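You operate a simulated robot arm through the tools that you are given. There is no shell and no other tool. Be economical: measure what you need, move in short steps, check, and stop when the job is done.

Carry out the task below with a simulated robot arm. There is one attempt and no reset: what you move stays moved.

JOB
Check the blue sensor at 200 C in well 2 and rack it by its reading.
Fine: its plastic handle stays cool; over 5 C off the block heat goes in the red rack, else the green; switch the sensor tester off after.
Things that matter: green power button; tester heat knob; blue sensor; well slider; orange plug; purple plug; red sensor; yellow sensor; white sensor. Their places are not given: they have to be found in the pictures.

The check looks at the end state, three seconds after you hand in, the way a careful person would. Anything else that was tipped, shoved, dropped, spilled or broken makes it a failure.

ROBOT AND FRAMES
A 7-joint arm with a two-finger parallel gripper, fixed in place. Base frame: the origin is at the foot of the arm, x ahead of it, y to its left, z up; the work surface is at about z = 4. Readings come in mm, rad, newtons and seconds.
With the tool pointing down near the work surface it reaches from about 240 to 620 mm from the base axis. Its first joint turns from -1.152 to 1.152 rad. Payload 2.6 kg.
The tool frame sits at the grasp point between the pads (the TCP): z along the fingers, y along the line on which they close. The tips reach 30 mm beyond it. Largest opening 94 mm; finger width 28, thickness 10; the body of the gripper, 50 by 96 mm, starts 55 mm behind the TCP.
Orientation is that of the tool frame in the base frame, as a unit quaternion [x, y, z, w]. With the fingers straight down and closing along the base's y, the tool's x points along the base's -x, its y along +y and its z along -z.

CONTROLS
- The arm moves only by the tool play_rows. Its argument "increments" is one flat list of numbers, 7 for each row, row after row: the shift along the base's x, y, z in mm, then the turn, a rotation vector about the base's x, y, z in rad, then the closure, from 0 (fully open) to 1 (shut). In form: [x, y, z, rx, ry, rz, jaw, x, y, z, rx, ry, rz, jaw, ...]. A call has 1 to 8 rows; each row shifts and turns the commanded pose from where the row before left it. Rows are played at 5 a second. More than 50 mm and 0.15 rad between two rows, or a gripper value outside its range, and nothing of the call is played. Where a pose cannot be reached the arm comes as near as it can. A force on the tool above 70 N (or 10 N above the force at the start of the call, whichever is more), or a blocked arm, ends the call early, and 0.2 s more pass. Each finger travels about 72 mm/s and halts on what it meets, pressing with about 20 N; the grip force reading is that of the motor and also rises with nothing between the fingers. The clock runs only during rows and for 0.2 s after the last one: add rows that do not move to give the fingers time. It gives the time, the measured TCP pose, the force on the tool (base axes), the opening and the grip force at its end, in the units of the frame above (readings bear some noise).
- Cameras (640 x 400 px; columns grow to the right, rows downward): "scene" is fixed at [54.4, 453.8, 560.1]; the picture's right is [-0.51, -0.86, 0.00], its down [-0.52, 0.31, -0.80] and it looks along [0.68, -0.41, -0.60] (base axes); focal length 256 px, centre (320, 200). "wrist" rides on the gripper at [76, 14, -103] in the tool frame; the picture's right is [-0.18, 0.98, 0.00], its down [-0.75, -0.14, -0.64] and it looks along [-0.63, -0.12, 0.77] (tool axes); focal length 243 px, centre (320, 200).
- grab_frame(camera): a new picture of that camera. It takes no simulated time.
- probe_pixels(camera, pixels): for up to 12 pixels [column, row] of the newest picture of that camera ("zoom" is the newest enlarged one), the place [x, y, z] in the base frame of the surface seen there, good to about 3 mm. It takes no simulated time.
- close_up(camera, box): a new picture of the part [left, top, right, bottom] of that camera's present view, enlarged. It takes no simulated time.
- close_job(): hands the job in; it is judged then, once.

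Go step by step. Measure first, check grasps and placings, and put right what went wrong. The budget is 80 turns and 34 pictures, counting those below and the enlarged ones. Unless the task says otherwise, let go and move clear before handing in, and close with one line.

The tools are called after "Call:" as a command line: name --argument value ..., lists and objects as JSON in quotes. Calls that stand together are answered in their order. play_rows: Moves the arm, as the interface text tells. Its arguments: {"type":"object","properties":{"increments":{"type":"array","items":{"type":"number"}}},"required":["increments"]} The other tools are called the same way: grab_frame (camera) takes a picture; probe_pixels (camera, pixels) gives the place of the surface under pixels of a picture; close_up (camera, box) takes an enlarged picture of a part of a camera's view; close_job () hands the job in.

At the start:

```text
clock: 0.0
position: [312.8, 179.5, 406.8]
ee_rot: [0.002, 1.0, 0.002, 0.0]
contact_force: [-0.9, -0.9, 0.6]
width: 93.8
finger_force: 0.1
```

scene: 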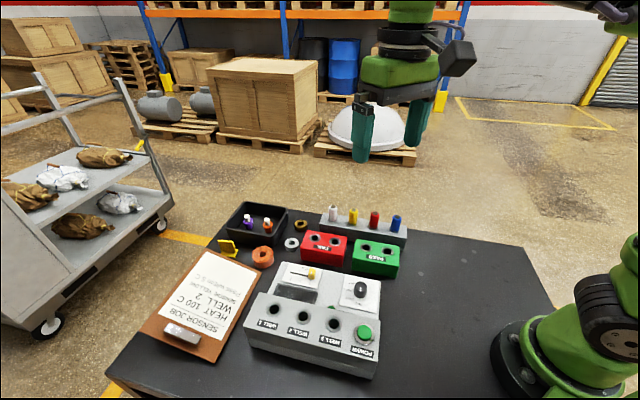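
wrist: 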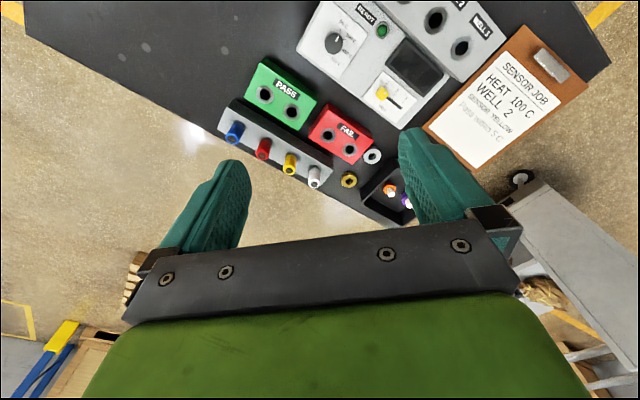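

The scene shows a tester with wells (about px 270-370, 310-340), a rack with four sensors (px 330-400, 215) and a clipboard naming a different job; I follow the user's job. I'll enlarge the tester and the rack.

Call:
close_up --camera "scene" --box '[240, 250, 400, 350]'

Call:
close_up --camera "scene" --box '[220, 195, 420, 320]'

Call:
close_up --camera "wrist" --box '[290, 0, 610, 200]'

```text
4.00 times, centred on (320, 300) of scene
```

zoom: 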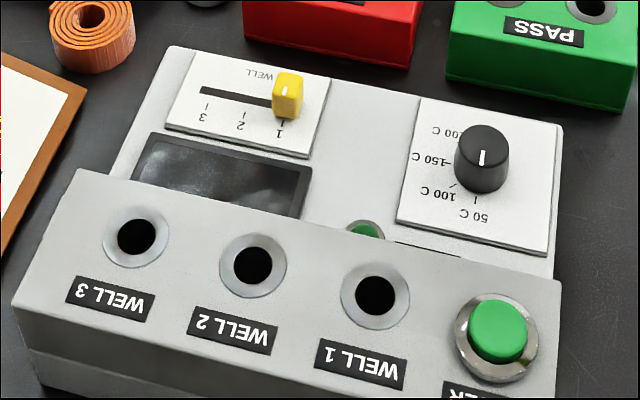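

```text
3.20 times, centred on (320, 258) of scene
```

zoom: 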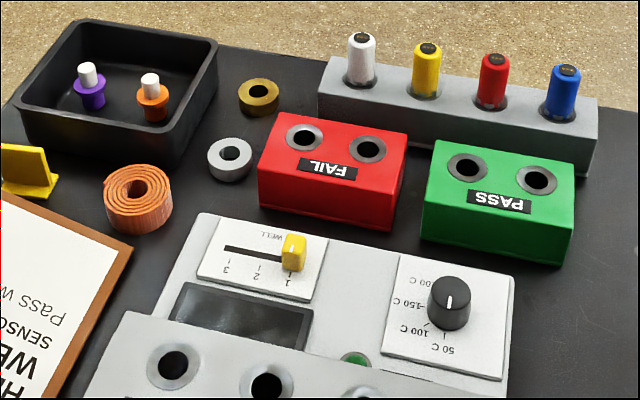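

```text
2.00 times, centred on (450, 100) of wrist
```

zoom: 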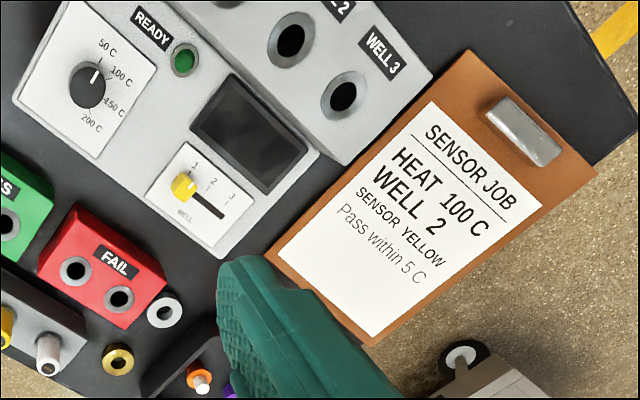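

The close-ups show knob, slider (at 1), three wells, power button, blue sensor and the racks clearly. I probe their places.

Call:
probe_pixels --camera "scene" --pixels '[[364.5, 331], [360.5, 284], [360.5, 297], [312, 270], [311, 277], [293, 273], [397.2, 217.5], [395, 225], [366, 244], [387.5, 248], [315, 234], [335, 238]]'

Call:
probe_pixels --camera "scene" --pixels '[[303, 309], [303, 323], [295, 316], [311, 317], [333, 317], [333, 331], [274, 303], [386, 228], [405, 232], [350, 310], [359, 265], [345, 320]]'

```text
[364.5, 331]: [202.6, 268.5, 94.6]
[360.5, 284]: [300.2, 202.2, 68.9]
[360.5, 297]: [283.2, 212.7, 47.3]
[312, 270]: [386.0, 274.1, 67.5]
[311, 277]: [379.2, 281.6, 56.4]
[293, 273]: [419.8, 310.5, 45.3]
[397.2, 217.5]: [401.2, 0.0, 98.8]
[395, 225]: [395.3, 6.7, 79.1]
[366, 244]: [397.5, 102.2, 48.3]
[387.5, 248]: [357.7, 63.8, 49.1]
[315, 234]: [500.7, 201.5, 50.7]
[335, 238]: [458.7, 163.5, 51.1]
```

```text
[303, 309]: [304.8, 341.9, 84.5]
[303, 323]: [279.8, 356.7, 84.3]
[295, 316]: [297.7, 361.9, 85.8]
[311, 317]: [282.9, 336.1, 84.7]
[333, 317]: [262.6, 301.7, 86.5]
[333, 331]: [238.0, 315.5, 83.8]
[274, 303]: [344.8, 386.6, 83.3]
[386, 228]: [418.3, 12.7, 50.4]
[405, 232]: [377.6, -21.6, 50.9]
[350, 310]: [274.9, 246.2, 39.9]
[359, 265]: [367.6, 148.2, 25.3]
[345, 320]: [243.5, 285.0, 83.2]
```

Power button top is at (203, 268, 95), knob at (~292, 207, 69), slider at (~383, 277, 67), well 2 around (291, 349, 85). I close the fingers and move above the button.

Call:
play_rows --increments '[-18.4, 14.8, -40, 0, 0, 0, 1, -18.4, 14.8, -40, 0, 0, 0, 1, -18.4, 14.8, -40, 0, 0, 0, 1, -18.4, 14.8, -40, 0, 0, 0, 1, -18.4, 14.8, -40, 0, 0, 0, 1, -18.4, 14.8, -40, 0, 0, 0, 1, 0, 0, 0, 0, 0, 0, 1]'

```text
clock: 1.6
position: [203.5, 268.1, 165.9]
ee_rot: [0.003, 1.0, 0.001, 0.0]
contact_force: [0.3, -0.1, -0.7]
width: 0.0
finger_force: 19.8
```

The arm is over the button with fingers shut (TCP z 166, contact expected at about 125). I lower and press gently.

Call:
play_rows --increments '[-0.5, 0.4, -36, 0, 0, 0, 1, 0, 0, -4, 0, 0, 0, 1, 0, 0, -3, 0, 0, 0, 1, 0, 0, -3, 0, 0, 0, 1, 0, 0, 10, 0, 0, 0, 1, 0, 0, 30, 0, 0, 0, 1, 0, 0, 0, 0, 0, 0, 1]'

Call:
close_up --camera "scene" --box '[240, 250, 400, 350]'

```text
clock: 3.2
position: [202.9, 269.9, 162.7]
ee_rot: [0.001, 1.0, 0.001, 0.0]
contact_force: [0.5, -0.6, 1.0]
width: 0.0
finger_force: 19.9
```

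```text
4.00 times, centred on (320, 300) of scene
```

zoom: 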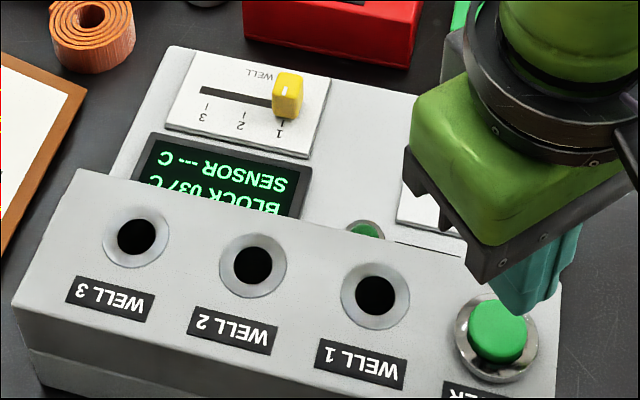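

The display came on ("BLOCK 037 C, SENSOR ---"). Next I move off to view the knob dial from the wrist.

Call:
play_rows --increments '[15, -22, 20, 0, 0, 0, 1, 16, -24, 10, 0, 0, 0, 0.3, 16, -24, 0, 0, 0, 0, 0.3, 0, 0, 0, 0, 0, 0, 0.3]'

Call:
grab_frame --camera "wrist"

```text
clock: 4.2
position: [251.1, 201.5, 188.6]
ee_rot: [0.0, 1.0, 0.0, 0.0]
contact_force: [-0.1, -0.4, -0.3]
width: 65.8
finger_force: 0.0
```

```text
27 pictures are left
```

wrist: 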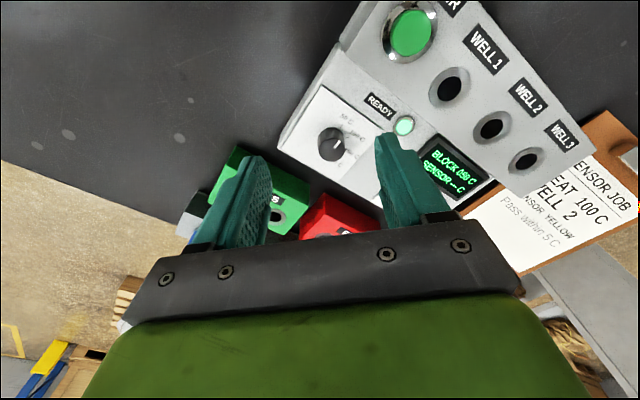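

The block reads 050 and READY is lit at px (404,126); the knob is at (333,143). I enlarge it to read pointer and label directions.

Call:
close_up --camera "wrist" --box '[284, 85, 412, 165]'

```text
5.00 times, centred on (348, 125) of wrist
```

zoom: 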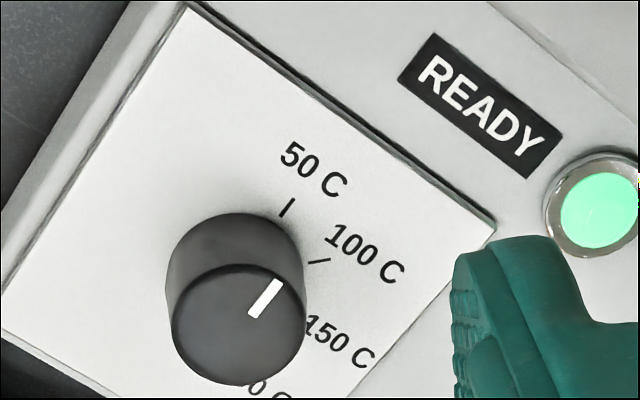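

The pointer is at 50 C. I probe the ticks, pointer ends and knob edge.

Call:
probe_pixels --camera "zoom" --pixels '[[287, 207], [319, 261], [252, 313], [276, 281], [238, 325], [176, 325], [300, 325], [238, 378], [238, 270], [312, 322], [170, 270], [255, 390]]'

Call:
probe_pixels --camera "scene" --pixels '[[354, 290.5], [353.5, 296.5], [358.5, 300], [352, 283], [340, 300]]'

```text
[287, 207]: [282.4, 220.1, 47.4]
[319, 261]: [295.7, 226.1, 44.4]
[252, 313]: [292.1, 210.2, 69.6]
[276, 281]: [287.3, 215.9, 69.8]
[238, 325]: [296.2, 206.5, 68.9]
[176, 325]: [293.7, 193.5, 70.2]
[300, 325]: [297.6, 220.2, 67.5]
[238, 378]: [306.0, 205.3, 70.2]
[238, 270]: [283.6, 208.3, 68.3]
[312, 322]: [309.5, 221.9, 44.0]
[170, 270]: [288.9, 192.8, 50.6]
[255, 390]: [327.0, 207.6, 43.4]
```

```text
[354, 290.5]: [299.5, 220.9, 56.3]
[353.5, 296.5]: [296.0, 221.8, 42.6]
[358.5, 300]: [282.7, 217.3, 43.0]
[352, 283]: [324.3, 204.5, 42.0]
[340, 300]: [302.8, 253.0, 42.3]
```

Knob centre is (295.5, 206.5), top 69; ticks at about 134°, 90°, so 200 C lies at about -1°, needing roughly -2.36 rad. I pre-turn the gripper by +1.18 rad above the knob.

Call:
play_rows --increments '[11.1, 1.25, -5, 0, 0, 0.1475, 0.3, 11.1, 1.25, -5, 0, 0, 0.1475, 0.3, 11.1, 1.25, -5, 0, 0, 0.1475, 0.3, 11.1, 1.25, -5, 0, 0, 0.1475, 0.3, 0, 0, -5, 0, 0, 0.1475, 0.3, 0, 0, -5, 0, 0, 0.1475, 0.3, 0, 0, -5, 0, 0, 0.1475, 0.3, 0, 0, -5, 0, 0, 0.1475, 0.3]'

```text
clock: 6.0
position: [294.2, 203.7, 149.6]
ee_rot: [-0.557, 0.831, 0.0, 0.0]
contact_force: [0.4, 0.1, -0.4]
width: 65.7
finger_force: 0.1
```

The turn went as planned (yaw about +1.18). I lower to TCP z 81 and close on the knob.

Call:
play_rows --increments '[0.5, 1.5, -34, 0, 0, 0, 0.3, 0.5, 0.5, -34, 0, 0, 0, 0.3, 0, 0, 0, 0, 0, 0, 0.3, 0, 0, 0, 0, 0, 0, 0.7, 0, 0, 0, 0, 0, 0, 0.8, 0, 0, 0, 0, 0, 0, 0.8]'

```text
clock: 7.4
position: [295.7, 206.0, 83.0]
ee_rot: [-0.555, 0.832, -0.001, 0.001]
contact_force: [21.9, -6.9, -13.1]
width: 28.9
finger_force: 45.6
```

The fingers hold the knob (28.9 mm wide) with a 23 N sideways load along the closing line; I shift 1.5 mm to relieve it and start turning.

Call:
play_rows --increments '[1.4, -0.6, 0, 0, 0, 0, 0.8, 0, 0, 0, 0, 0, -0.12, 0.8, 0, 0, 0, 0, 0, -0.14, 0.8, 0, 0, 0, 0, 0, -0.14, 0.8]'

```text
clock: 8.4
position: [296.9, 205.5, 83.6]
ee_rot: [-0.379, 0.925, 0.001, 0.001]
contact_force: [17.4, -6.3, 7.5]
width: 28.6
finger_force: 45.4
```

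The knob turns with the gripper; load is modest. I continue.

Call:
play_rows --increments '[1, -0.4, 0, 0, 0, -0.14, 0.8, 0, 0, 0, 0, 0, -0.14, 0.8, 0, 0, 0, 0, 0, -0.14, 0.8, 0, 0, 0, 0, 0, -0.14, 0.8, 0, 0, 0, 0, 0, -0.14, 0.8, 0, 0, 0, 0, 0, -0.14, 0.8, 0, 0, 0, 0, 0, -0.14, 0.8]'

Call:
close_up --camera "scene" --box '[240, 250, 400, 350]'

```text
clock: 10.0
position: [296.3, 206.4, 82.7]
ee_rot: [0.101, 0.995, 0.002, 0.001]
contact_force: [-8.6, -1.1, 39.8]
width: 28.4
finger_force: 44.9
```

```text
4.00 times, centred on (320, 300) of scene
```

zoom: 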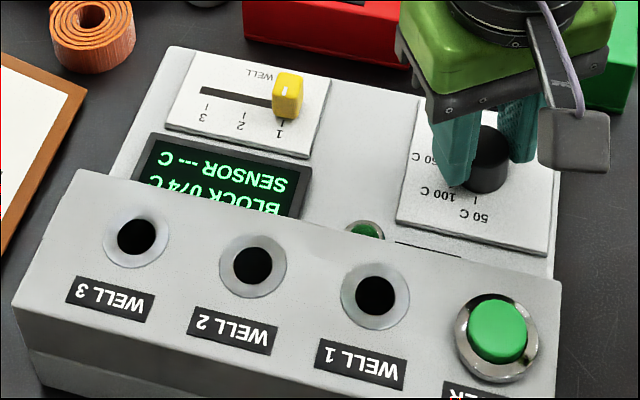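

Block is heating (074), knob turned about 1.38 rad. There is a 40 N upward load, so I ease up 1 mm and turn the remaining 0.97 rad.

Call:
play_rows --increments '[0, 0, 1.2, 0, 0, -0.14, 0.8, 0, 0, 0, 0, 0, -0.14, 0.8, 0, 0, 0, 0, 0, -0.14, 0.8, 0, 0, 0, 0, 0, -0.14, 0.8, 0, 0, 0, 0, 0, -0.14, 0.8, 0, 0, 0, 0, 0, -0.14, 0.8, 0, 0, 0, 0, 0, -0.13, 0.8, 0, 0, 0, 0, 0, 0, 0.8]'

```text
clock: 11.8
position: [296.8, 206.2, 83.3]
ee_rot: [0.553, 0.833, 0.0, 0.001]
contact_force: [-11.2, -1.2, -0.8]
width: 28.3
finger_force: 45.3
```

Yaw is -1.17, the full turn. I open, rise straight up, and check the pointer.

Call:
play_rows --increments '[0, 0, 0, 0, 0, 0, 0.3, 0, 0, 0, 0, 0, 0, 0.3, 0, 0, 45, 0, 0, 0, 0.3, 10, -20, 40, 0, 0, 0.14, 0.3, 0, -30, 10, 0, 0, 0.14, 0.3, 0, -40, 0, 0, 0, 0.14, 0.3, 0, 0, 0, 0, 0, 0, 0.3]'

Call:
close_up --camera "scene" --box '[240, 250, 400, 350]'

```text
clock: 13.4
position: [304.5, 115.5, 179.2]
ee_rot: [0.366, 0.93, 0.001, 0.0]
contact_force: [-0.2, -0.2, 0.6]
width: 65.7
finger_force: 0.1
```

```text
4.00 times, centred on (320, 300) of scene
```

zoom: 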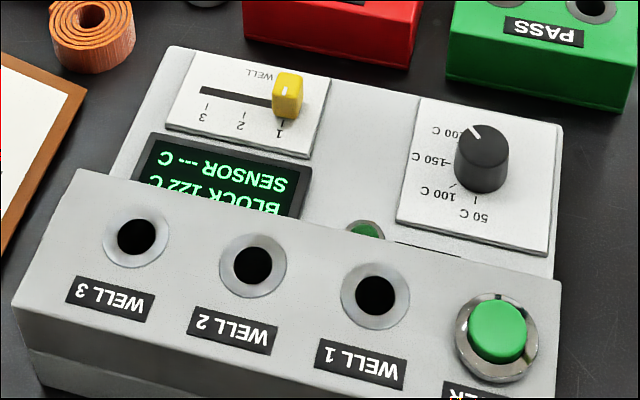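

The pointer faces 200 C and the block is climbing (122). Now I measure the slider and its ticks.

Call:
probe_pixels --camera "zoom" --pixels '[[281, 125], [243, 116], [206, 106], [288, 78], [278, 76], [300, 80], [285, 110], [276, 100], [203, 92], [298, 102], [288, 90], [240, 98]]'

```text
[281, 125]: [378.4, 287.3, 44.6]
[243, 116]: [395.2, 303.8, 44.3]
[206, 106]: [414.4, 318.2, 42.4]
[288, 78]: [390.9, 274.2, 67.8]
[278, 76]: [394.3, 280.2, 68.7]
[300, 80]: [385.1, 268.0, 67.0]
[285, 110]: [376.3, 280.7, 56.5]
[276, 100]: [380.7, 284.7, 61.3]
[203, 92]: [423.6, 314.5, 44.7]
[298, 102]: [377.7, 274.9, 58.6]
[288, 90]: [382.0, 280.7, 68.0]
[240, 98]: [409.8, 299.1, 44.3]
```

Ticks are spaced 23.7 mm along u=(0.757,0.65); slider cap centre is about (385, 277.5), top 68. I move above it with the closing line along u (yaw -0.86).

Call:
play_rows --increments '[20.1, 40.5, 0, 0, 0, -0.11, 0.4, 20.1, 40.5, 0, 0, 0, 0, 0.4, 20.1, 40.5, 0, 0, 0, 0, 0.4, 20.2, 40.5, 0, 0, 0, 0, 0.4, 0, 0, -40, 0, 0, 0, 0.4, 0, 0, 0, 0, 0, 0, 0.4]'

Call:
grab_frame --camera "wrist"

```text
clock: 14.8
position: [390.2, 275.8, 140.3]
ee_rot: [0.418, 0.909, 0.001, 0.001]
contact_force: [-1.2, -1.3, -0.4]
width: 56.2
finger_force: 0.0
```

```text
23 pictures are left
```

wrist: 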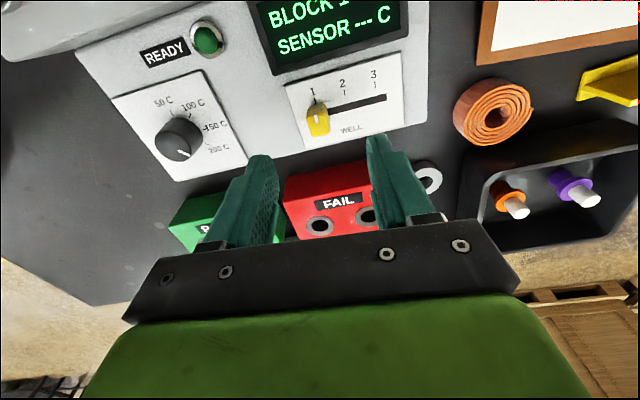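

The slider cap is at column 318, centred between the fingers. I correct the few mm of offset, descend to z 83, and close on it.

Call:
play_rows --increments '[-4, 1.5, -30, 0, 0, 0, 0.4, 0, 0, -27, 0, 0, 0, 0.4, 0, 0, 0, 0, 0, 0, 0.4, 0, 0, 0, 0, 0, 0, 0.8, 0, 0, 0, 0, 0, 0, 0.8]'

```text
clock: 16.0
position: [383.0, 279.3, 83.3]
ee_rot: [0.417, 0.909, 0.002, 0.001]
contact_force: [4.1, 3.1, -2.2]
width: 22.1
finger_force: 3.3
```

Width 22 mm with little force, still closing; I close a bit further before sliding.

Call:
play_rows --increments '[0, 0, 0, 0, 0, 0, 0.88, 0, 0, 0, 0, 0, 0, 0.88]'

```text
clock: 16.6
position: [384.0, 280.1, 84.1]
ee_rot: [0.417, 0.909, 0.002, 0.001]
contact_force: [11.6, 9.9, -3.4]
width: 20.6
finger_force: 8.3
```

The cap is held with a slight load against the end stop. I slide along u by 23.7 mm.

Call:
play_rows --increments '[4.5, 3.9, 0, 0, 0, 0, 0.88, 4.5, 3.9, 0, 0, 0, 0, 0.88, 4.5, 3.9, 0, 0, 0, 0, 0.88, 4.5, 3.8, 0, 0, 0, 0, 0.88, 0, 0, 0, 0, 0, 0, 0.88]'

Call:
close_up --camera "wrist" --box '[200, 0, 520, 200]'

```text
clock: 17.8
position: [399.2, 295.0, 82.5]
ee_rot: [0.416, 0.909, 0.001, -0.001]
contact_force: [-9.2, 11.2, 11.6]
width: 16.5
finger_force: 45.1
```

```text
2.00 times, centred on (360, 100) of wrist
```

zoom: 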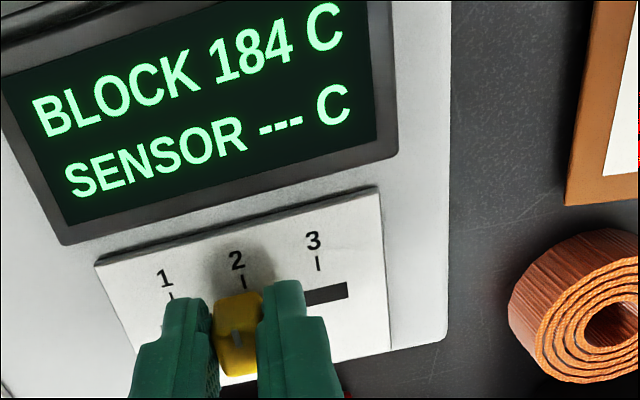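

The cap appears near tick 2 and the block is at 184. I release, rise and check the cap's position.

Call:
play_rows --increments '[0, 0, 0, 0, 0, 0, 0.5, 0, 0, 0, 0, 0, 0, 0.5, 0, 0, 45, 0, 0, 0, 0.3, 0, -45, 10, 0, 0, 0, 0.1, 0, -45, 0, 0, 0, 0, 0.1, 0, -45, 0, 0, 0, 0, 0.1, 0, 0, 0, 0, 0, 0, 0.1]'

Call:
close_up --camera "scene" --box '[240, 250, 400, 350]'

```text
clock: 19.4
position: [400.6, 158.8, 136.3]
ee_rot: [0.417, 0.909, 0.001, 0.0]
contact_force: [-0.2, 0.5, 0.2]
width: 84.5
finger_force: 0.1
```

```text
4.00 times, centred on (320, 300) of scene
```

zoom: 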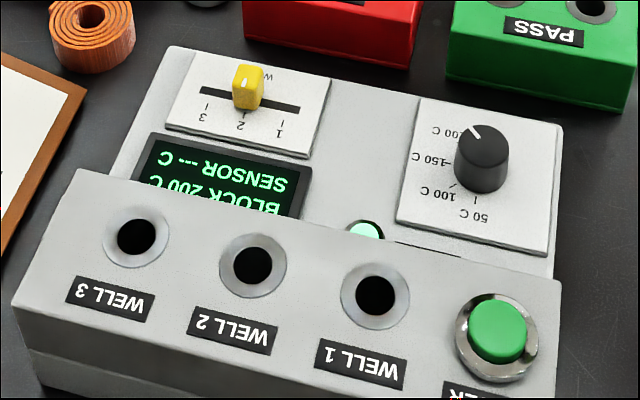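

Slider is at 2, READY lit, block 200 C. Next I move over the blue sensor while turning the closing line perpendicular to its rack (yaw +0.71).

Call:
play_rows --increments '[-2, -14, 15, 0, 0, 0.1475, 0.1, -2, -14, 15, 0, 0, 0.1475, 0.1, -2, -14, 15, 0, 0, 0.1475, 0.1, -4, -14, 15, 0, 0, 0.1475, 0.1, -5, -14, 0, 0, 0, 0.1475, 0.2, -5, -14, 0, 0, 0, 0.1475, 0.4, -5, -14, 0, 0, 0, 0.1475, 0.4, -5, -14, 0, 0, 0, 0.1475, 0.4]'

Call:
play_rows --increments '[0, -10, 0, 0, 0, 0.14, 0.4, 0, -10, 0, 0, 0, 0.14, 0.4, 0, -10, 0, 0, 0, 0.11, 0.4, 0, 0, 0, 0, 0, 0, 0.4]'

Call:
grab_frame --camera "wrist"

```text
clock: 21.2
position: [371.1, 45.0, 199.1]
ee_rot: [-0.16, 0.987, 0.001, -0.001]
contact_force: [-0.7, -0.1, 0.6]
width: 56.5
finger_force: 0.0
```

```text
clock: 22.2
position: [371.0, 15.5, 197.0]
ee_rot: [-0.347, 0.938, 0.001, 0.0]
contact_force: [-0.7, -0.5, -1.0]
width: 56.4
finger_force: 0.0
```

```text
20 pictures are left
```

wrist: 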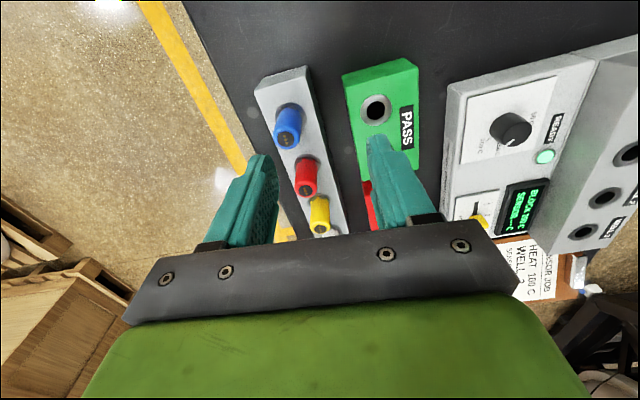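

Blue sensor top is at about px (289,140); pass hole at (376,108). I probe them.

Call:
probe_pixels --camera "wrist" --pixels '[[288, 138], [276, 138], [300, 138], [288, 146], [288, 129], [289, 112], [307, 188], [376, 96], [376, 121], [361, 108], [391, 108], [265, 85]]'

```text
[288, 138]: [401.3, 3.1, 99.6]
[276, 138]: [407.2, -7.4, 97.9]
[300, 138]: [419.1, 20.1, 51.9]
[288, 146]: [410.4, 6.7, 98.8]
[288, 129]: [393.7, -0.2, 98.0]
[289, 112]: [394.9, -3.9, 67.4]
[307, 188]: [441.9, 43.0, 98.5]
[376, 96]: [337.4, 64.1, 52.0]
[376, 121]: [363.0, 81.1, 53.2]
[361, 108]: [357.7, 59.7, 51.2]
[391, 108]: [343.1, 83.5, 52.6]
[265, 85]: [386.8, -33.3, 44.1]
```

Blue centre is about (401.5, 2), top 99; pass hole nearest is about (350, 72), top 52. I position over blue and descend to TCP z 87 with the jaws open.

Call:
play_rows --increments '[15.2, -6.8, -20, 0, 0, 0.0, 0.4, 15.3, -6.8, -20, 0, 0, 0, 0.4, 0, 0, -30, 0, 0, 0, 0.4, 0, 0, 0, 0, 0, 0, 0.4]'

```text
clock: 23.2
position: [402.6, 3.4, 125.9]
ee_rot: [-0.346, 0.938, 0.001, -0.001]
contact_force: [0.3, -0.3, -0.1]
width: 56.4
finger_force: 0.1
```

Call:
play_rows --increments '[-1, -1, -38, 0, 0, 0, 0.4, 0, 0, 0, 0, 0, 0, 0.4, 0, 0, 0, 0, 0, 0, 0.7, 0, 0, 0, 0, 0, 0, 0.85, 0, 0, 0, 0, 0, 0, 0.85]'

```text
clock: 24.4
position: [401.7, 2.5, 86.0]
ee_rot: [-0.347, 0.938, 0.001, 0.0]
contact_force: [-0.1, -0.3, -0.1]
width: 24.0
finger_force: 20.2
```

Gripped at 24 mm with 20 N. I lift straight up 90 mm and look.

Call:
play_rows --increments '[0, 0, 10, 0, 0, 0, 0.88, 0, 0, 30, 0, 0, 0, 0.88, 0, 0, 40, 0, 0, 0, 0.88, 0, 0, 40, 0, 0, 0, 0.88, 0, 0, 0, 0, 0, 0, 0.88]'

Call:
close_up --camera "scene" --box '[300, 120, 460, 220]'

```text
clock: 25.6
position: [400.4, 2.4, 209.5]
ee_rot: [-0.346, 0.938, 0.001, 0.0]
contact_force: [0.9, -0.7, -0.1]
width: 24.1
finger_force: 20.2
```

```text
4.00 times, centred on (380, 170) of scene
```

zoom: 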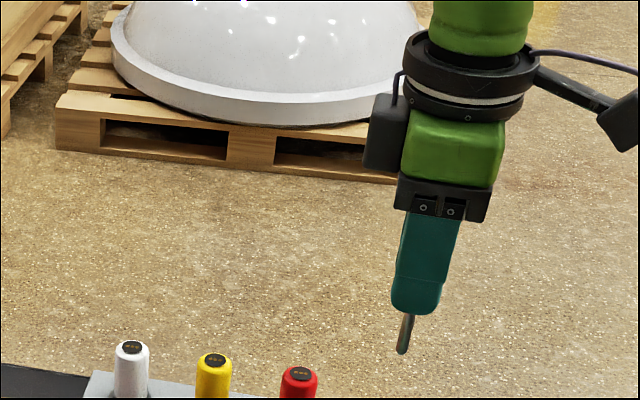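

The sensor hangs straight with its thin probe below the tips. I carry it at this height to above well 2 (~291, 349).

Call:
play_rows --increments '[-13.7, 43.3, 0, 0, 0, 0, 0.88, -13.7, 43.3, 0, 0, 0, 0, 0.88, -13.7, 43.3, 0, 0, 0, 0, 0.88, -13.7, 43.3, 0, 0, 0, 0, 0.88, -13.7, 43.3, 0, 0, 0, 0, 0.88, -13.7, 43.3, 0, 0, 0, 0, 0.88, -13.7, 43.3, 0, 0, 0, 0, 0.88, -13.7, 43.3, 0, 0, 0, 0, 0.88]'

Call:
play_rows --increments '[0, 0, -35, 0, 0, 0, 0.88, 0, 0, 0, 0, 0, 0, 0.88]'

Call:
grab_frame --camera "wrist"

Call:
close_up --camera "scene" --box '[224, 240, 384, 340]'

```text
clock: 27.4
position: [290.9, 344.9, 209.4]
ee_rot: [-0.346, 0.938, 0.001, -0.001]
contact_force: [0.4, 0.1, 0.0]
width: 24.2
finger_force: 19.5
```

```text
clock: 28.0
position: [291.4, 345.8, 174.1]
ee_rot: [-0.346, 0.938, 0.001, 0.0]
contact_force: [-0.1, -0.2, -0.8]
width: 24.4
finger_force: 20.5
```

```text
18 pictures are left
```

wrist: 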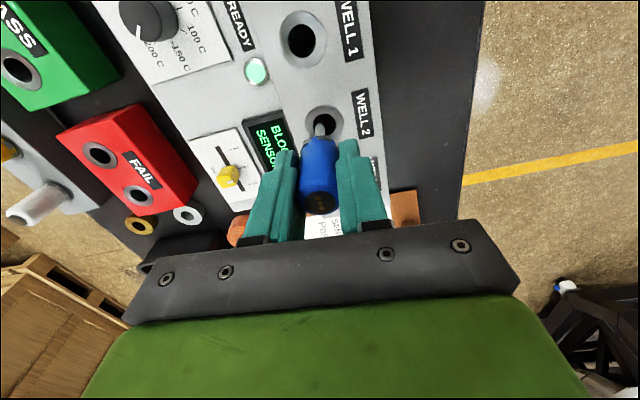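

```text
4.00 times, centred on (304, 290) of scene
```

zoom: 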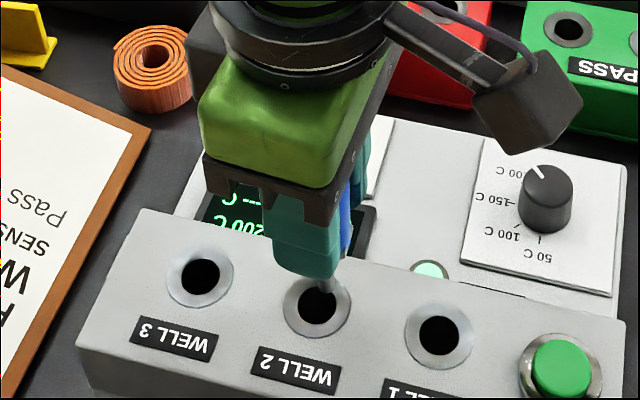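

The probe hangs near well 2's mouth (wrist px ~(322,124)). I probe the rim, the probe tip, and neighbouring wells for a precise centre.

Call:
probe_pixels --camera "wrist" --pixels '[[310, 121], [340, 121], [325, 108], [320, 131], [283, 39], [320, 39], [302, 17], [302, 61], [319, 125], [319, 128]]'

Call:
probe_pixels --camera "zoom" --pixels '[[291, 308], [343, 308], [316, 334], [172, 277], [226, 277], [200, 254], [200, 302], [328, 291], [410, 335], [466, 335], [438, 310], [438, 362]]'

```text
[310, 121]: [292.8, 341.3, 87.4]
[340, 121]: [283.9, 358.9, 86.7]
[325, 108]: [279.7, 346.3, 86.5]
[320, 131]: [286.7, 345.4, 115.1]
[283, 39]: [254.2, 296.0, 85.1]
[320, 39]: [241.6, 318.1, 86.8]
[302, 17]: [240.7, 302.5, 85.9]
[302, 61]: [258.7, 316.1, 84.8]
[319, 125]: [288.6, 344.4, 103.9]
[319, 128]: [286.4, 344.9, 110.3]
```

```text
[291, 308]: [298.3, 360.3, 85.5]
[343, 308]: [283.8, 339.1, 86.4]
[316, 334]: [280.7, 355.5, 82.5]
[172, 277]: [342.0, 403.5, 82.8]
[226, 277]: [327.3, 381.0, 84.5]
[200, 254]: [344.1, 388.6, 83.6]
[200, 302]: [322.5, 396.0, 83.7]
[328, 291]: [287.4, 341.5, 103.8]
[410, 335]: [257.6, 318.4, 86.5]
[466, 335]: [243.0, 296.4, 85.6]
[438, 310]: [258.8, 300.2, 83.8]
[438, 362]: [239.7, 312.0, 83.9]
```

Well 2's centre is (291.5, 349.7); TCP is at (291.2, 345.4). I shift +4 mm in y and lower partway to check entry.

Call:
play_rows --increments '[0.3, 4.2, 0, 0, 0, 0, 0.88, 0, 0, 0, 0, 0, 0, 0.88, 0, 0, -10, 0, 0, 0, 0.88, 0, 0, -10, 0, 0, 0, 0.88, 0, 0, -8, 0, 0, 0, 0.88, 0, 0, 0, 0, 0, 0, 0.88]'

Call:
close_up --camera "wrist" --box '[240, 80, 400, 180]'

```text
clock: 29.4
position: [292.5, 352.4, 146.2]
ee_rot: [-0.346, 0.938, 0.001, 0.0]
contact_force: [-0.1, 0.4, -0.9]
width: 24.1
finger_force: 19.8
```

```text
4.00 times, centred on (320, 130) of wrist
```

zoom: 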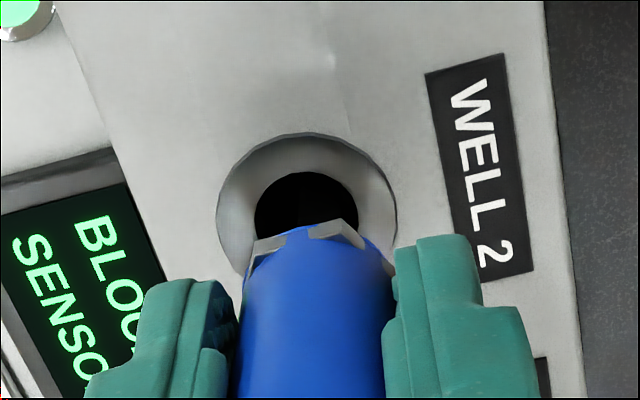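

The probe has gone into the mouth with no contact force; it is ~1.5 mm off towards tool +y. I correct and lower until seated.

Call:
play_rows --increments '[0.9, -1.2, 0, 0, 0, 0, 0.88, 0, 0, -10, 0, 0, 0, 0.88, 0, 0, -8, 0, 0, 0, 0.88, 0, 0, -5, 0, 0, 0, 0.88, 0, 0, 0, 0, 0, 0, 0.88]'

```text
clock: 30.6
position: [293.6, 351.7, 122.9]
ee_rot: [-0.347, 0.938, 0.001, 0.0]
contact_force: [1.0, -1.1, 0.6]
width: 24.1
finger_force: 20.0
```

Call:
play_rows --increments '[0, 0, -1.5, 0, 0, 0, 0.88, 0, 0, -1.5, 0, 0, 0, 0.88, 0, 0, 0, 0, 0, 0, 0.88]'

Call:
grab_frame --camera "wrist"

```text
clock: 31.4
position: [293.1, 351.6, 119.0]
ee_rot: [-0.346, 0.938, 0.001, 0.0]
contact_force: [-3.4, -4.2, 13.8]
width: 24.2
finger_force: 20.4
```

```text
15 pictures are left
```

wrist: 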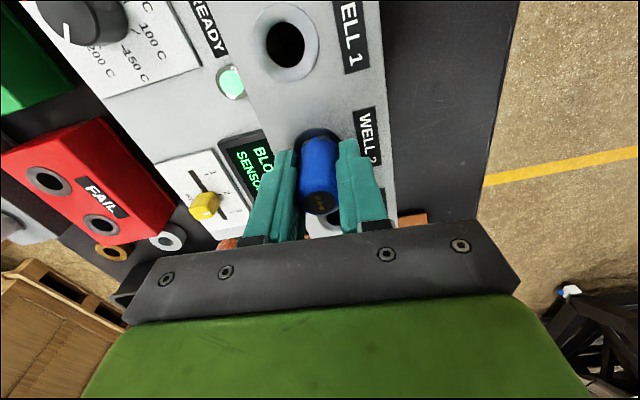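

Seated (14 N at z 119, matching the rack seat depth). I release, rise, and back off to read the display while the sensor settles.

Call:
play_rows --increments '[0, 0, 1, 0, 0, 0, 0.6, 0, 0, 0, 0, 0, 0, 0.5, 0, 0, 40, 0, 0, 0, 0.5, 0, 0, 45, 0, 0, 0, 0.5, 0, -45, 10, 0, 0, 0, 0.5, 0, -45, 0, 0, 0, 0, 0.5, 0, -40, 0, 0, 0, 0, 0.5, 0, 0, 0, 0, 0, 0, 0.5]'

Call:
play_rows --increments '[0, -40, 0, 0, 0, 0, 0.5, 0, -40, 0, 0, 0, 0, 0.5, 0, 0, 0, 0, 0, 0, 0.5, 0, 0, 0, 0, 0, 0, 0.5, 0, 0, 0, 0, 0, 0, 0.5, 0, 0, 0, 0, 0, 0, 0.5, 0, 0, 0, 0, 0, 0, 0.5]'

Call:
close_up --camera "scene" --box '[240, 250, 400, 350]'

```text
clock: 33.2
position: [293.3, 222.0, 216.2]
ee_rot: [-0.348, 0.938, 0.0, 0.0]
contact_force: [-0.4, 1.1, 0.1]
width: 47.1
finger_force: 0.0
```

```text
clock: 34.8
position: [292.6, 141.2, 216.1]
ee_rot: [-0.347, 0.938, 0.002, 0.0]
contact_force: [0.6, -0.2, -0.3]
width: 47.0
finger_force: 0.2
```

```text
4.00 times, centred on (320, 300) of scene
```

zoom: 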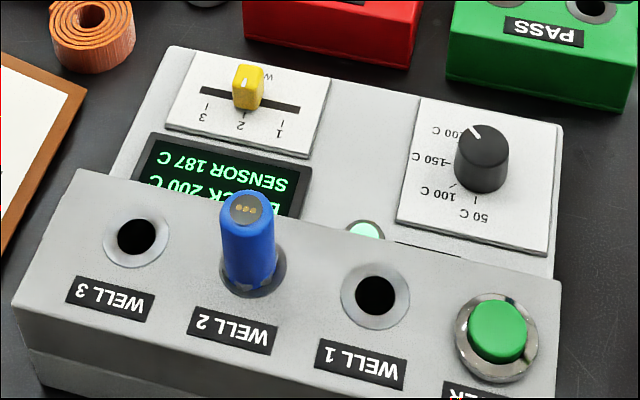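

Display: BLOCK 200, SENSOR 187, possibly still rising. I wait longer and read again.

Call:
play_rows --increments '[0, 0, 0, 0, 0, 0, 0.5, 0, 0, 0, 0, 0, 0, 0.5, 0, 0, 0, 0, 0, 0, 0.5, 0, 0, 0, 0, 0, 0, 0.5, 0, 0, 0, 0, 0, 0, 0.5, 0, 0, 0, 0, 0, 0, 0.5, 0, 0, 0, 0, 0, 0, 0.5, 0, 0, 0, 0, 0, 0, 0.5]'

Call:
play_rows --increments '[0, 0, 0, 0, 0, 0, 0.5, 0, 0, 0, 0, 0, 0, 0.5, 0, 0, 0, 0, 0, 0, 0.5, 0, 0, 0, 0, 0, 0, 0.5, 0, 0, 0, 0, 0, 0, 0.5, 0, 0, 0, 0, 0, 0, 0.5, 0, 0, 0, 0, 0, 0, 0.5, 0, 0, 0, 0, 0, 0, 0.5]'

Call:
play_rows --increments '[0, 0, 0, 0, 0, 0, 0.5, 0, 0, 0, 0, 0, 0, 0.5, 0, 0, 0, 0, 0, 0, 0.5, 0, 0, 0, 0, 0, 0, 0.5, 0, 0, 0, 0, 0, 0, 0.5, 0, 0, 0, 0, 0, 0, 0.5, 0, 0, 0, 0, 0, 0, 0.5, 0, 0, 0, 0, 0, 0, 0.5]'

Call:
close_up --camera "scene" --box '[240, 250, 400, 350]'

```text
clock: 36.6
position: [292.7, 139.3, 215.5]
ee_rot: [-0.346, 0.938, 0.001, -0.001]
contact_force: [-0.8, 0.2, 0.0]
width: 46.9
finger_force: 0.0
```

```text
clock: 38.4
position: [292.8, 140.2, 214.4]
ee_rot: [-0.348, 0.938, 0.001, 0.0]
contact_force: [-0.3, 0.9, 0.9]
width: 47.0
finger_force: 0.0
```

```text
clock: 40.2
position: [292.2, 140.4, 214.8]
ee_rot: [-0.347, 0.938, 0.002, 0.0]
contact_force: [0.6, -0.5, -0.4]
width: 46.9
finger_force: 0.0
```

```text
4.00 times, centred on (320, 300) of scene
```

zoom: 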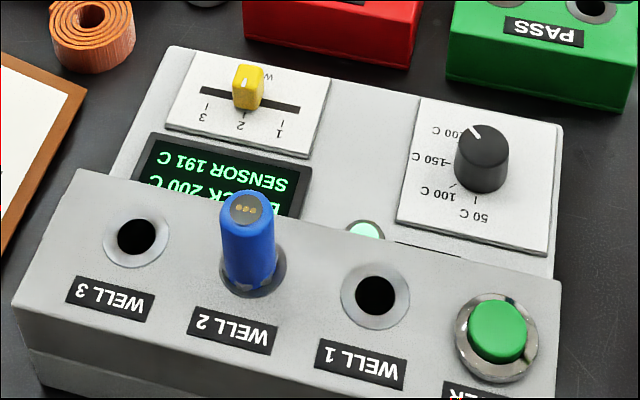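

It now reads 191 (was 187), so it was settling; I wait again to make sure it has stopped.

Call:
play_rows --increments '[0, 0, 0, 0, 0, 0, 0.5, 0, 0, 0, 0, 0, 0, 0.5, 0, 0, 0, 0, 0, 0, 0.5, 0, 0, 0, 0, 0, 0, 0.5, 0, 0, 0, 0, 0, 0, 0.5, 0, 0, 0, 0, 0, 0, 0.5, 0, 0, 0, 0, 0, 0, 0.5, 0, 0, 0, 0, 0, 0, 0.5]'

Call:
play_rows --increments '[0, 0, 0, 0, 0, 0, 0.5, 0, 0, 0, 0, 0, 0, 0.5, 0, 0, 0, 0, 0, 0, 0.5, 0, 0, 0, 0, 0, 0, 0.5, 0, 0, 0, 0, 0, 0, 0.5, 0, 0, 0, 0, 0, 0, 0.5, 0, 0, 0, 0, 0, 0, 0.5, 0, 0, 0, 0, 0, 0, 0.5]'

Call:
play_rows --increments '[0, 0, 0, 0, 0, 0, 0.5, 0, 0, 0, 0, 0, 0, 0.5, 0, 0, 0, 0, 0, 0, 0.5, 0, 0, 0, 0, 0, 0, 0.5, 0, 0, 0, 0, 0, 0, 0.5, 0, 0, 0, 0, 0, 0, 0.5, 0, 0, 0, 0, 0, 0, 0.5, 0, 0, 0, 0, 0, 0, 0.5]'

Call:
close_up --camera "scene" --box '[270, 270, 334, 310]'

```text
clock: 42.0
position: [291.9, 140.5, 214.8]
ee_rot: [-0.346, 0.938, 0.0, 0.0]
contact_force: [0.3, 0.4, -0.1]
width: 47.1
finger_force: 0.1
```

```text
clock: 43.8
position: [292.8, 141.3, 215.4]
ee_rot: [-0.347, 0.938, 0.001, 0.0]
contact_force: [-0.3, -0.2, -0.7]
width: 47.0
finger_force: 0.0
```

```text
clock: 45.6
position: [291.9, 140.6, 216.1]
ee_rot: [-0.346, 0.938, 0.001, -0.001]
contact_force: [1.2, 0.1, -0.7]
width: 47.1
finger_force: 0.1
```

```text
10.00 times, centred on (302, 290) of scene
```

zoom: 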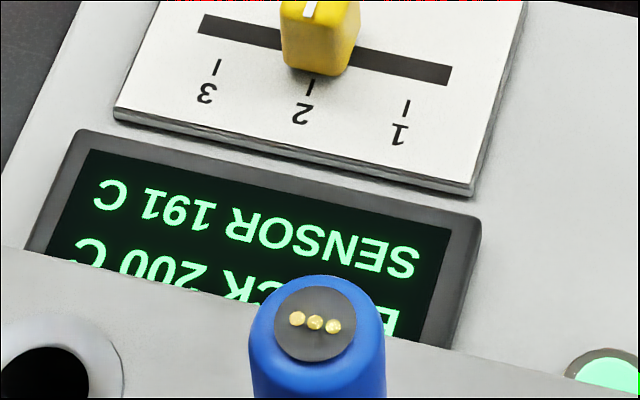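

The reading is stable at 191 against 200, 9 C off, so it goes in the red FAIL rack. I go back over the sensor by reversing the moves.

Call:
play_rows --increments '[0, 45, 0, 0, 0, 0, 0.5, 0, 45, 0, 0, 0, 0, 0.5, 0, 45, 0, 0, 0, 0, 0.5, 0, 45, 0, 0, 0, 0, 0.5, 0, 30, -10, 0, 0, 0, 0.5, 0, 0, 0, 0, 0, 0, 0.5, 0, 0, -30, 0, 0, 0, 0.5, 0, 0, 0, 0, 0, 0, 0.5]'

Call:
grab_frame --camera "wrist"

```text
clock: 47.4
position: [291.8, 351.4, 174.0]
ee_rot: [-0.346, 0.938, 0.001, -0.001]
contact_force: [0.3, 0.2, 0.4]
width: 47.4
finger_force: 0.0
```

```text
11 pictures are left
```

wrist: 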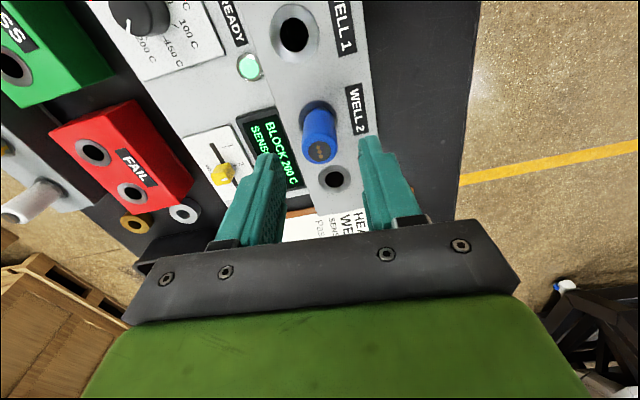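

The sensor is centred between the fingers. I descend and grip at the same height, and probe the red rack's holes meanwhile.

Call:
probe_pixels --camera "wrist" --pixels '[[77, 153], [110, 153], [94, 139], [94, 166], [117, 193], [148, 193], [132, 182], [132, 205]]'

Call:
play_rows --increments '[0, 0, -40, 0, 0, 0, 0.5, 0, 0, -14, 0, 0, 0, 0.5, 0, 0, 0, 0, 0, 0, 0.7, 0, 0, 0, 0, 0, 0, 0.88, 0, 0, 0, 0, 0, 0, 0.88]'

```text
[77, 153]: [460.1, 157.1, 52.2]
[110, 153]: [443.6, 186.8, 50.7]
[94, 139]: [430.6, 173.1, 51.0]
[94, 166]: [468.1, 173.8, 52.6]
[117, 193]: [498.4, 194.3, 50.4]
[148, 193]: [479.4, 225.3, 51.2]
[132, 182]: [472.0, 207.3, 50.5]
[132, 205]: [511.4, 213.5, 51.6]
```

```text
clock: 48.6
position: [293.0, 352.9, 121.0]
ee_rot: [-0.347, 0.938, 0.001, -0.001]
contact_force: [0.4, 0.4, -0.8]
width: 24.4
finger_force: 20.6
```

Gripped again (24.4 mm). FAIL hole nearest is (450.5, 172), top 51. I lift out and carry it there.

Call:
play_rows --increments '[0, 0, 15, 0, 0, 0, 0.88, 0, 0, 40, 0, 0, 0, 0.88, 0, 0, 40, 0, 0, 0, 0.88, 0, 0, 0, 0, 0, 0, 0.88]'

Call:
play_rows --increments '[26.3, -30, 0, 0, 0, 0, 0.88, 26.3, -30, 0, 0, 0, 0, 0.88, 26.3, -30, 0, 0, 0, 0, 0.88, 26.3, -30, 0, 0, 0, 0, 0.88, 26.3, -30, 0, 0, 0, 0, 0.88, 26.3, -30, 0, 0, 0, 0, 0.88, 0, 0, -40, 0, 0, 0, 0.88, 0, 0, 0, 0, 0, 0, 0.88]'

Call:
grab_frame --camera "wrist"

```text
clock: 49.6
position: [291.0, 350.9, 212.8]
ee_rot: [-0.347, 0.938, 0.001, -0.001]
contact_force: [-0.9, 0.3, -1.1]
width: 24.4
finger_force: 20.4
```

```text
clock: 51.4
position: [452.9, 170.6, 179.9]
ee_rot: [-0.346, 0.938, 0.0, 0.0]
contact_force: [-0.2, -0.9, -0.1]
width: 24.1
finger_force: 20.2
```

```text
10 pictures are left
```

wrist: 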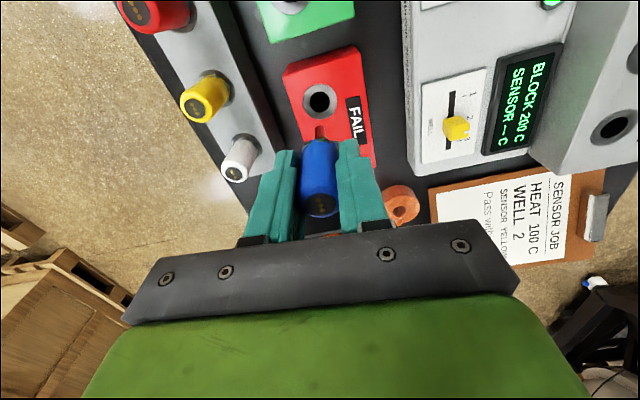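

Hole A is at px (320,100), aligned in column with the sensor. I probe its rim once more to fix the centre.

Call:
probe_pixels --camera "wrist" --pixels '[[302, 100], [338, 100], [320, 84], [320, 117], [320, 128], [320, 133]]'

```text
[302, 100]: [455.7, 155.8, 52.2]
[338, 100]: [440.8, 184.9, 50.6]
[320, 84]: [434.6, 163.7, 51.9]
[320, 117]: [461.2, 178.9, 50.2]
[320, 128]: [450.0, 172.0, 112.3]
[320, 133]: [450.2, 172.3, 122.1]
```

Hole centre estimate is (449, 171); the probe is about 2–3 mm further along +u. I shift and lower partway to check.

Call:
play_rows --increments '[-2.5, -1.2, -20, 0, 0, 0, 0.88, 0, 0, -20, 0, 0, 0, 0.88, 0, 0, 0, 0, 0, 0, 0.88]'

Call:
close_up --camera "wrist" --box '[240, 70, 400, 170]'

Call:
close_up --camera "scene" --box '[280, 190, 376, 250]'

```text
clock: 52.2
position: [449.1, 171.2, 135.8]
ee_rot: [-0.348, 0.938, 0.001, -0.001]
contact_force: [-0.6, 0.5, 0.3]
width: 24.4
finger_force: 19.7
```

```text
4.00 times, centred on (320, 120) of wrist
```

zoom: 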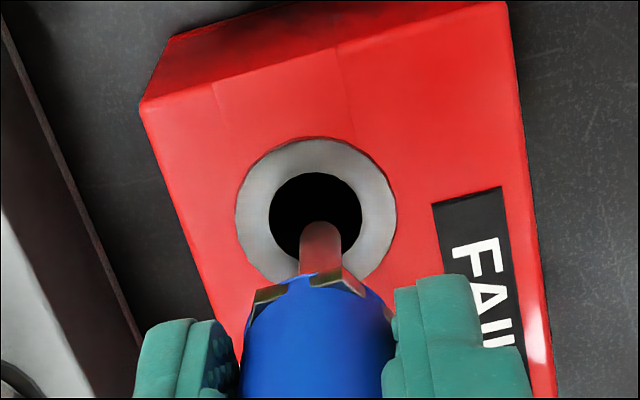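

```text
6.67 times, centred on (328, 220) of scene
```

zoom: 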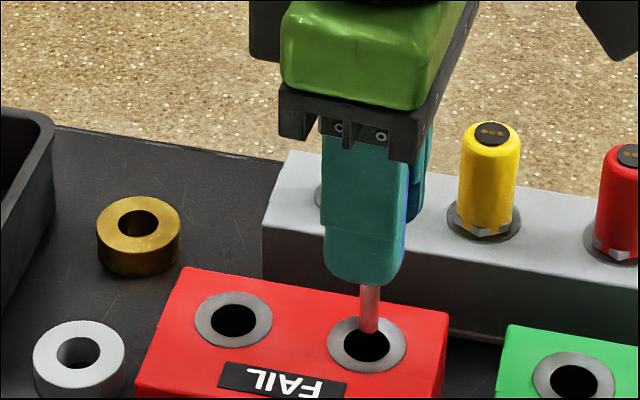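

In both views the probe tip is over the hole (scene zoom (368,333), hole centre (366,345)). I lower to seat.

Call:
play_rows --increments '[0, 0, -10, 0, 0, 0, 0.88, 0, 0, -10, 0, 0, 0, 0.88, 0, 0, -12, 0, 0, 0, 0.88, 0, 0, -12, 0, 0, 0, 0.88, 0, 0, 0, 0, 0, 0, 0.88]'

```text
clock: 53.4
position: [447.3, 169.1, 92.5]
ee_rot: [-0.348, 0.938, 0.001, -0.001]
contact_force: [0.6, 0.1, -0.9]
width: 24.1
finger_force: 19.8
```

Call:
play_rows --increments '[0, 0, -3, 0, 0, 0, 0.88, 0, 0, -1.5, 0, 0, 0, 0.88, 0, 0, -1.5, 0, 0, 0, 0.88, 0, 0, 0, 0, 0, 0, 0.88]'

```text
clock: 54.4
position: [448.1, 171.3, 85.7]
ee_rot: [-0.346, 0.938, 0.001, 0.0]
contact_force: [-0.5, -0.4, -0.9]
width: 24.3
finger_force: 19.6
```

No contact yet at z 85.7; I lower a little more, watching the force.

Call:
play_rows --increments '[0, 0, -1, 0, 0, 0, 0.88, 0, 0, -1, 0, 0, 0, 0.88, 0, 0, 0, 0, 0, 0, 0.88]'

```text
clock: 55.2
position: [448.9, 171.1, 86.5]
ee_rot: [-0.346, 0.938, 0.0, 0.001]
contact_force: [-1.9, -3.7, 15.7]
width: 24.1
finger_force: 20.1
```

Contact of 16 N shows it is seated. I release, rise, and clear away toward the power button side.

Call:
play_rows --increments '[0, 0, 1, 0, 0, 0, 0.6, 0, 0, 0, 0, 0, 0, 0.5, 0, 0, 40, 0, 0, 0, 0.5, 0, 0, 45, 0, 0, 0, 0.5, -40, 10, 10, 0, 0, 0, 1, -45, 15, 0, 0, 0, -0.1, 1, -45, 15, 0, 0, 0, -0.1, 1, -40, 20, 0, 0, 0, -0.1, 1]'

Call:
close_up --camera "scene" --box '[260, 190, 420, 290]'

```text
clock: 57.0
position: [277.3, 228.9, 182.4]
ee_rot: [-0.202, 0.979, 0.001, 0.0]
contact_force: [0.0, -0.3, -0.6]
width: 0.0
finger_force: 20.0
```

```text
4.00 times, centred on (340, 240) of scene
```

zoom: 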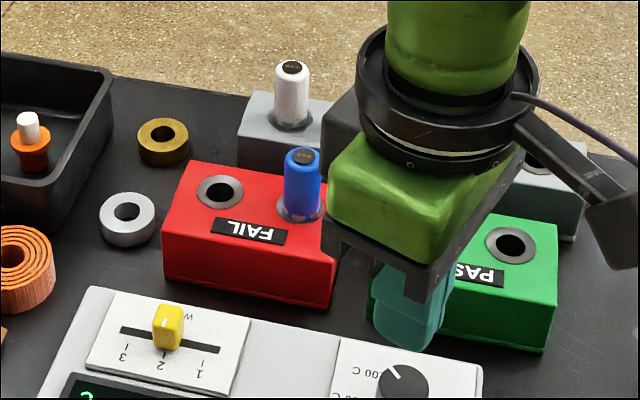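

Blue sits upright in the red rack (zoom (303,185)). Now to the power button.

Call:
play_rows --increments '[-25, 13, -5, 0, 0, -0.135, 1, -25, 13, -5, 0, 0, -0.135, 1, -24.5, 13.5, -6, 0, 0, -0.135, 1, 0, 0, 0, 0, 0, 0, 1]'

```text
clock: 58.0
position: [202.8, 270.4, 168.3]
ee_rot: [-0.001, 1.0, 0.001, 0.001]
contact_force: [0.5, 0.2, 0.1]
width: 0.3
finger_force: 20.1
```

Over the button; I press as before.

Call:
play_rows --increments '[0, -1.4, -37, 0, 0, 0, 1, 0, 0, -4, 0, 0, 0, 1, 0, 0, -3, 0, 0, 0, 1, 0, 0, -3, 0, 0, 0, 1, 0, 0, 10, 0, 0, 0, 1, 0, 0, 40, 0, 0, 0, 1, 0, 0, 20, 0, 0, 0, 1]'

Call:
close_up --camera "scene" --box '[240, 250, 400, 350]'

```text
clock: 59.6
position: [204.5, 272.3, 188.2]
ee_rot: [-0.003, 1.0, 0.001, 0.0]
contact_force: [0.6, 0.0, 0.4]
width: 0.0
finger_force: 20.6
```

```text
4.00 times, centred on (320, 300) of scene
```

zoom: 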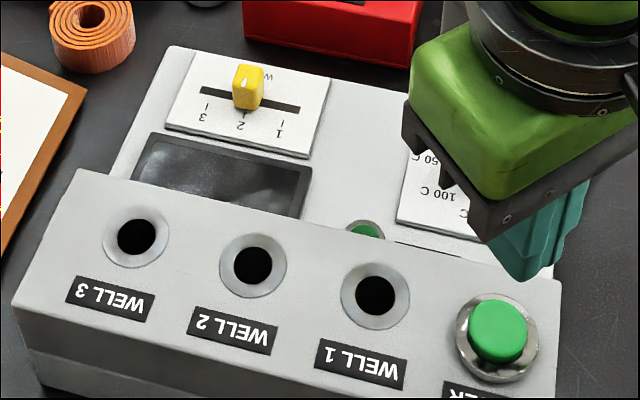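

The display and READY lamp are dark, so the tester is off. I move up and take one overall picture.

Call:
play_rows --increments '[10, -15, 45, 0, 0, 0, 0.5, 10, -15, 45, 0, 0, 0, 0.5, 0, 0, 0, 0, 0, 0, 0.5]'

Call:
grab_frame --camera "scene"

```text
clock: 60.4
position: [223.1, 239.8, 279.7]
ee_rot: [-0.001, 1.0, 0.0, 0.0]
contact_force: [0.5, 0.1, -1.0]
width: 46.7
finger_force: 0.2
```

```text
5 pictures are left
```

scene: 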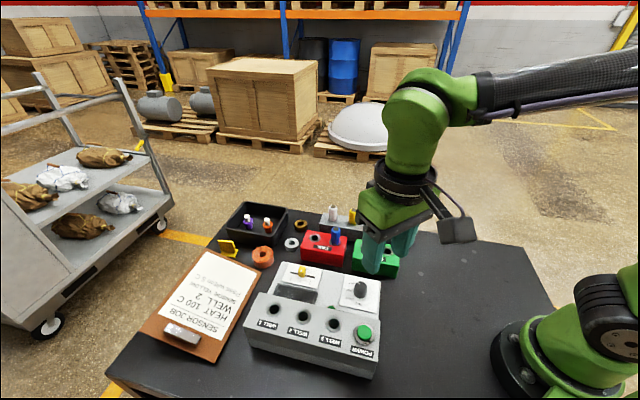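

Everything is in place: blue is in the red rack, the tester is off, and nothing I can see has been disturbed. I hand in the job.

Call:
close_job

```text
The job is handed in.
```

The blue sensor read 191 C against the 200 C block in well 2, 9 C off, so it is in the red (FAIL) rack and the tester is switched off.
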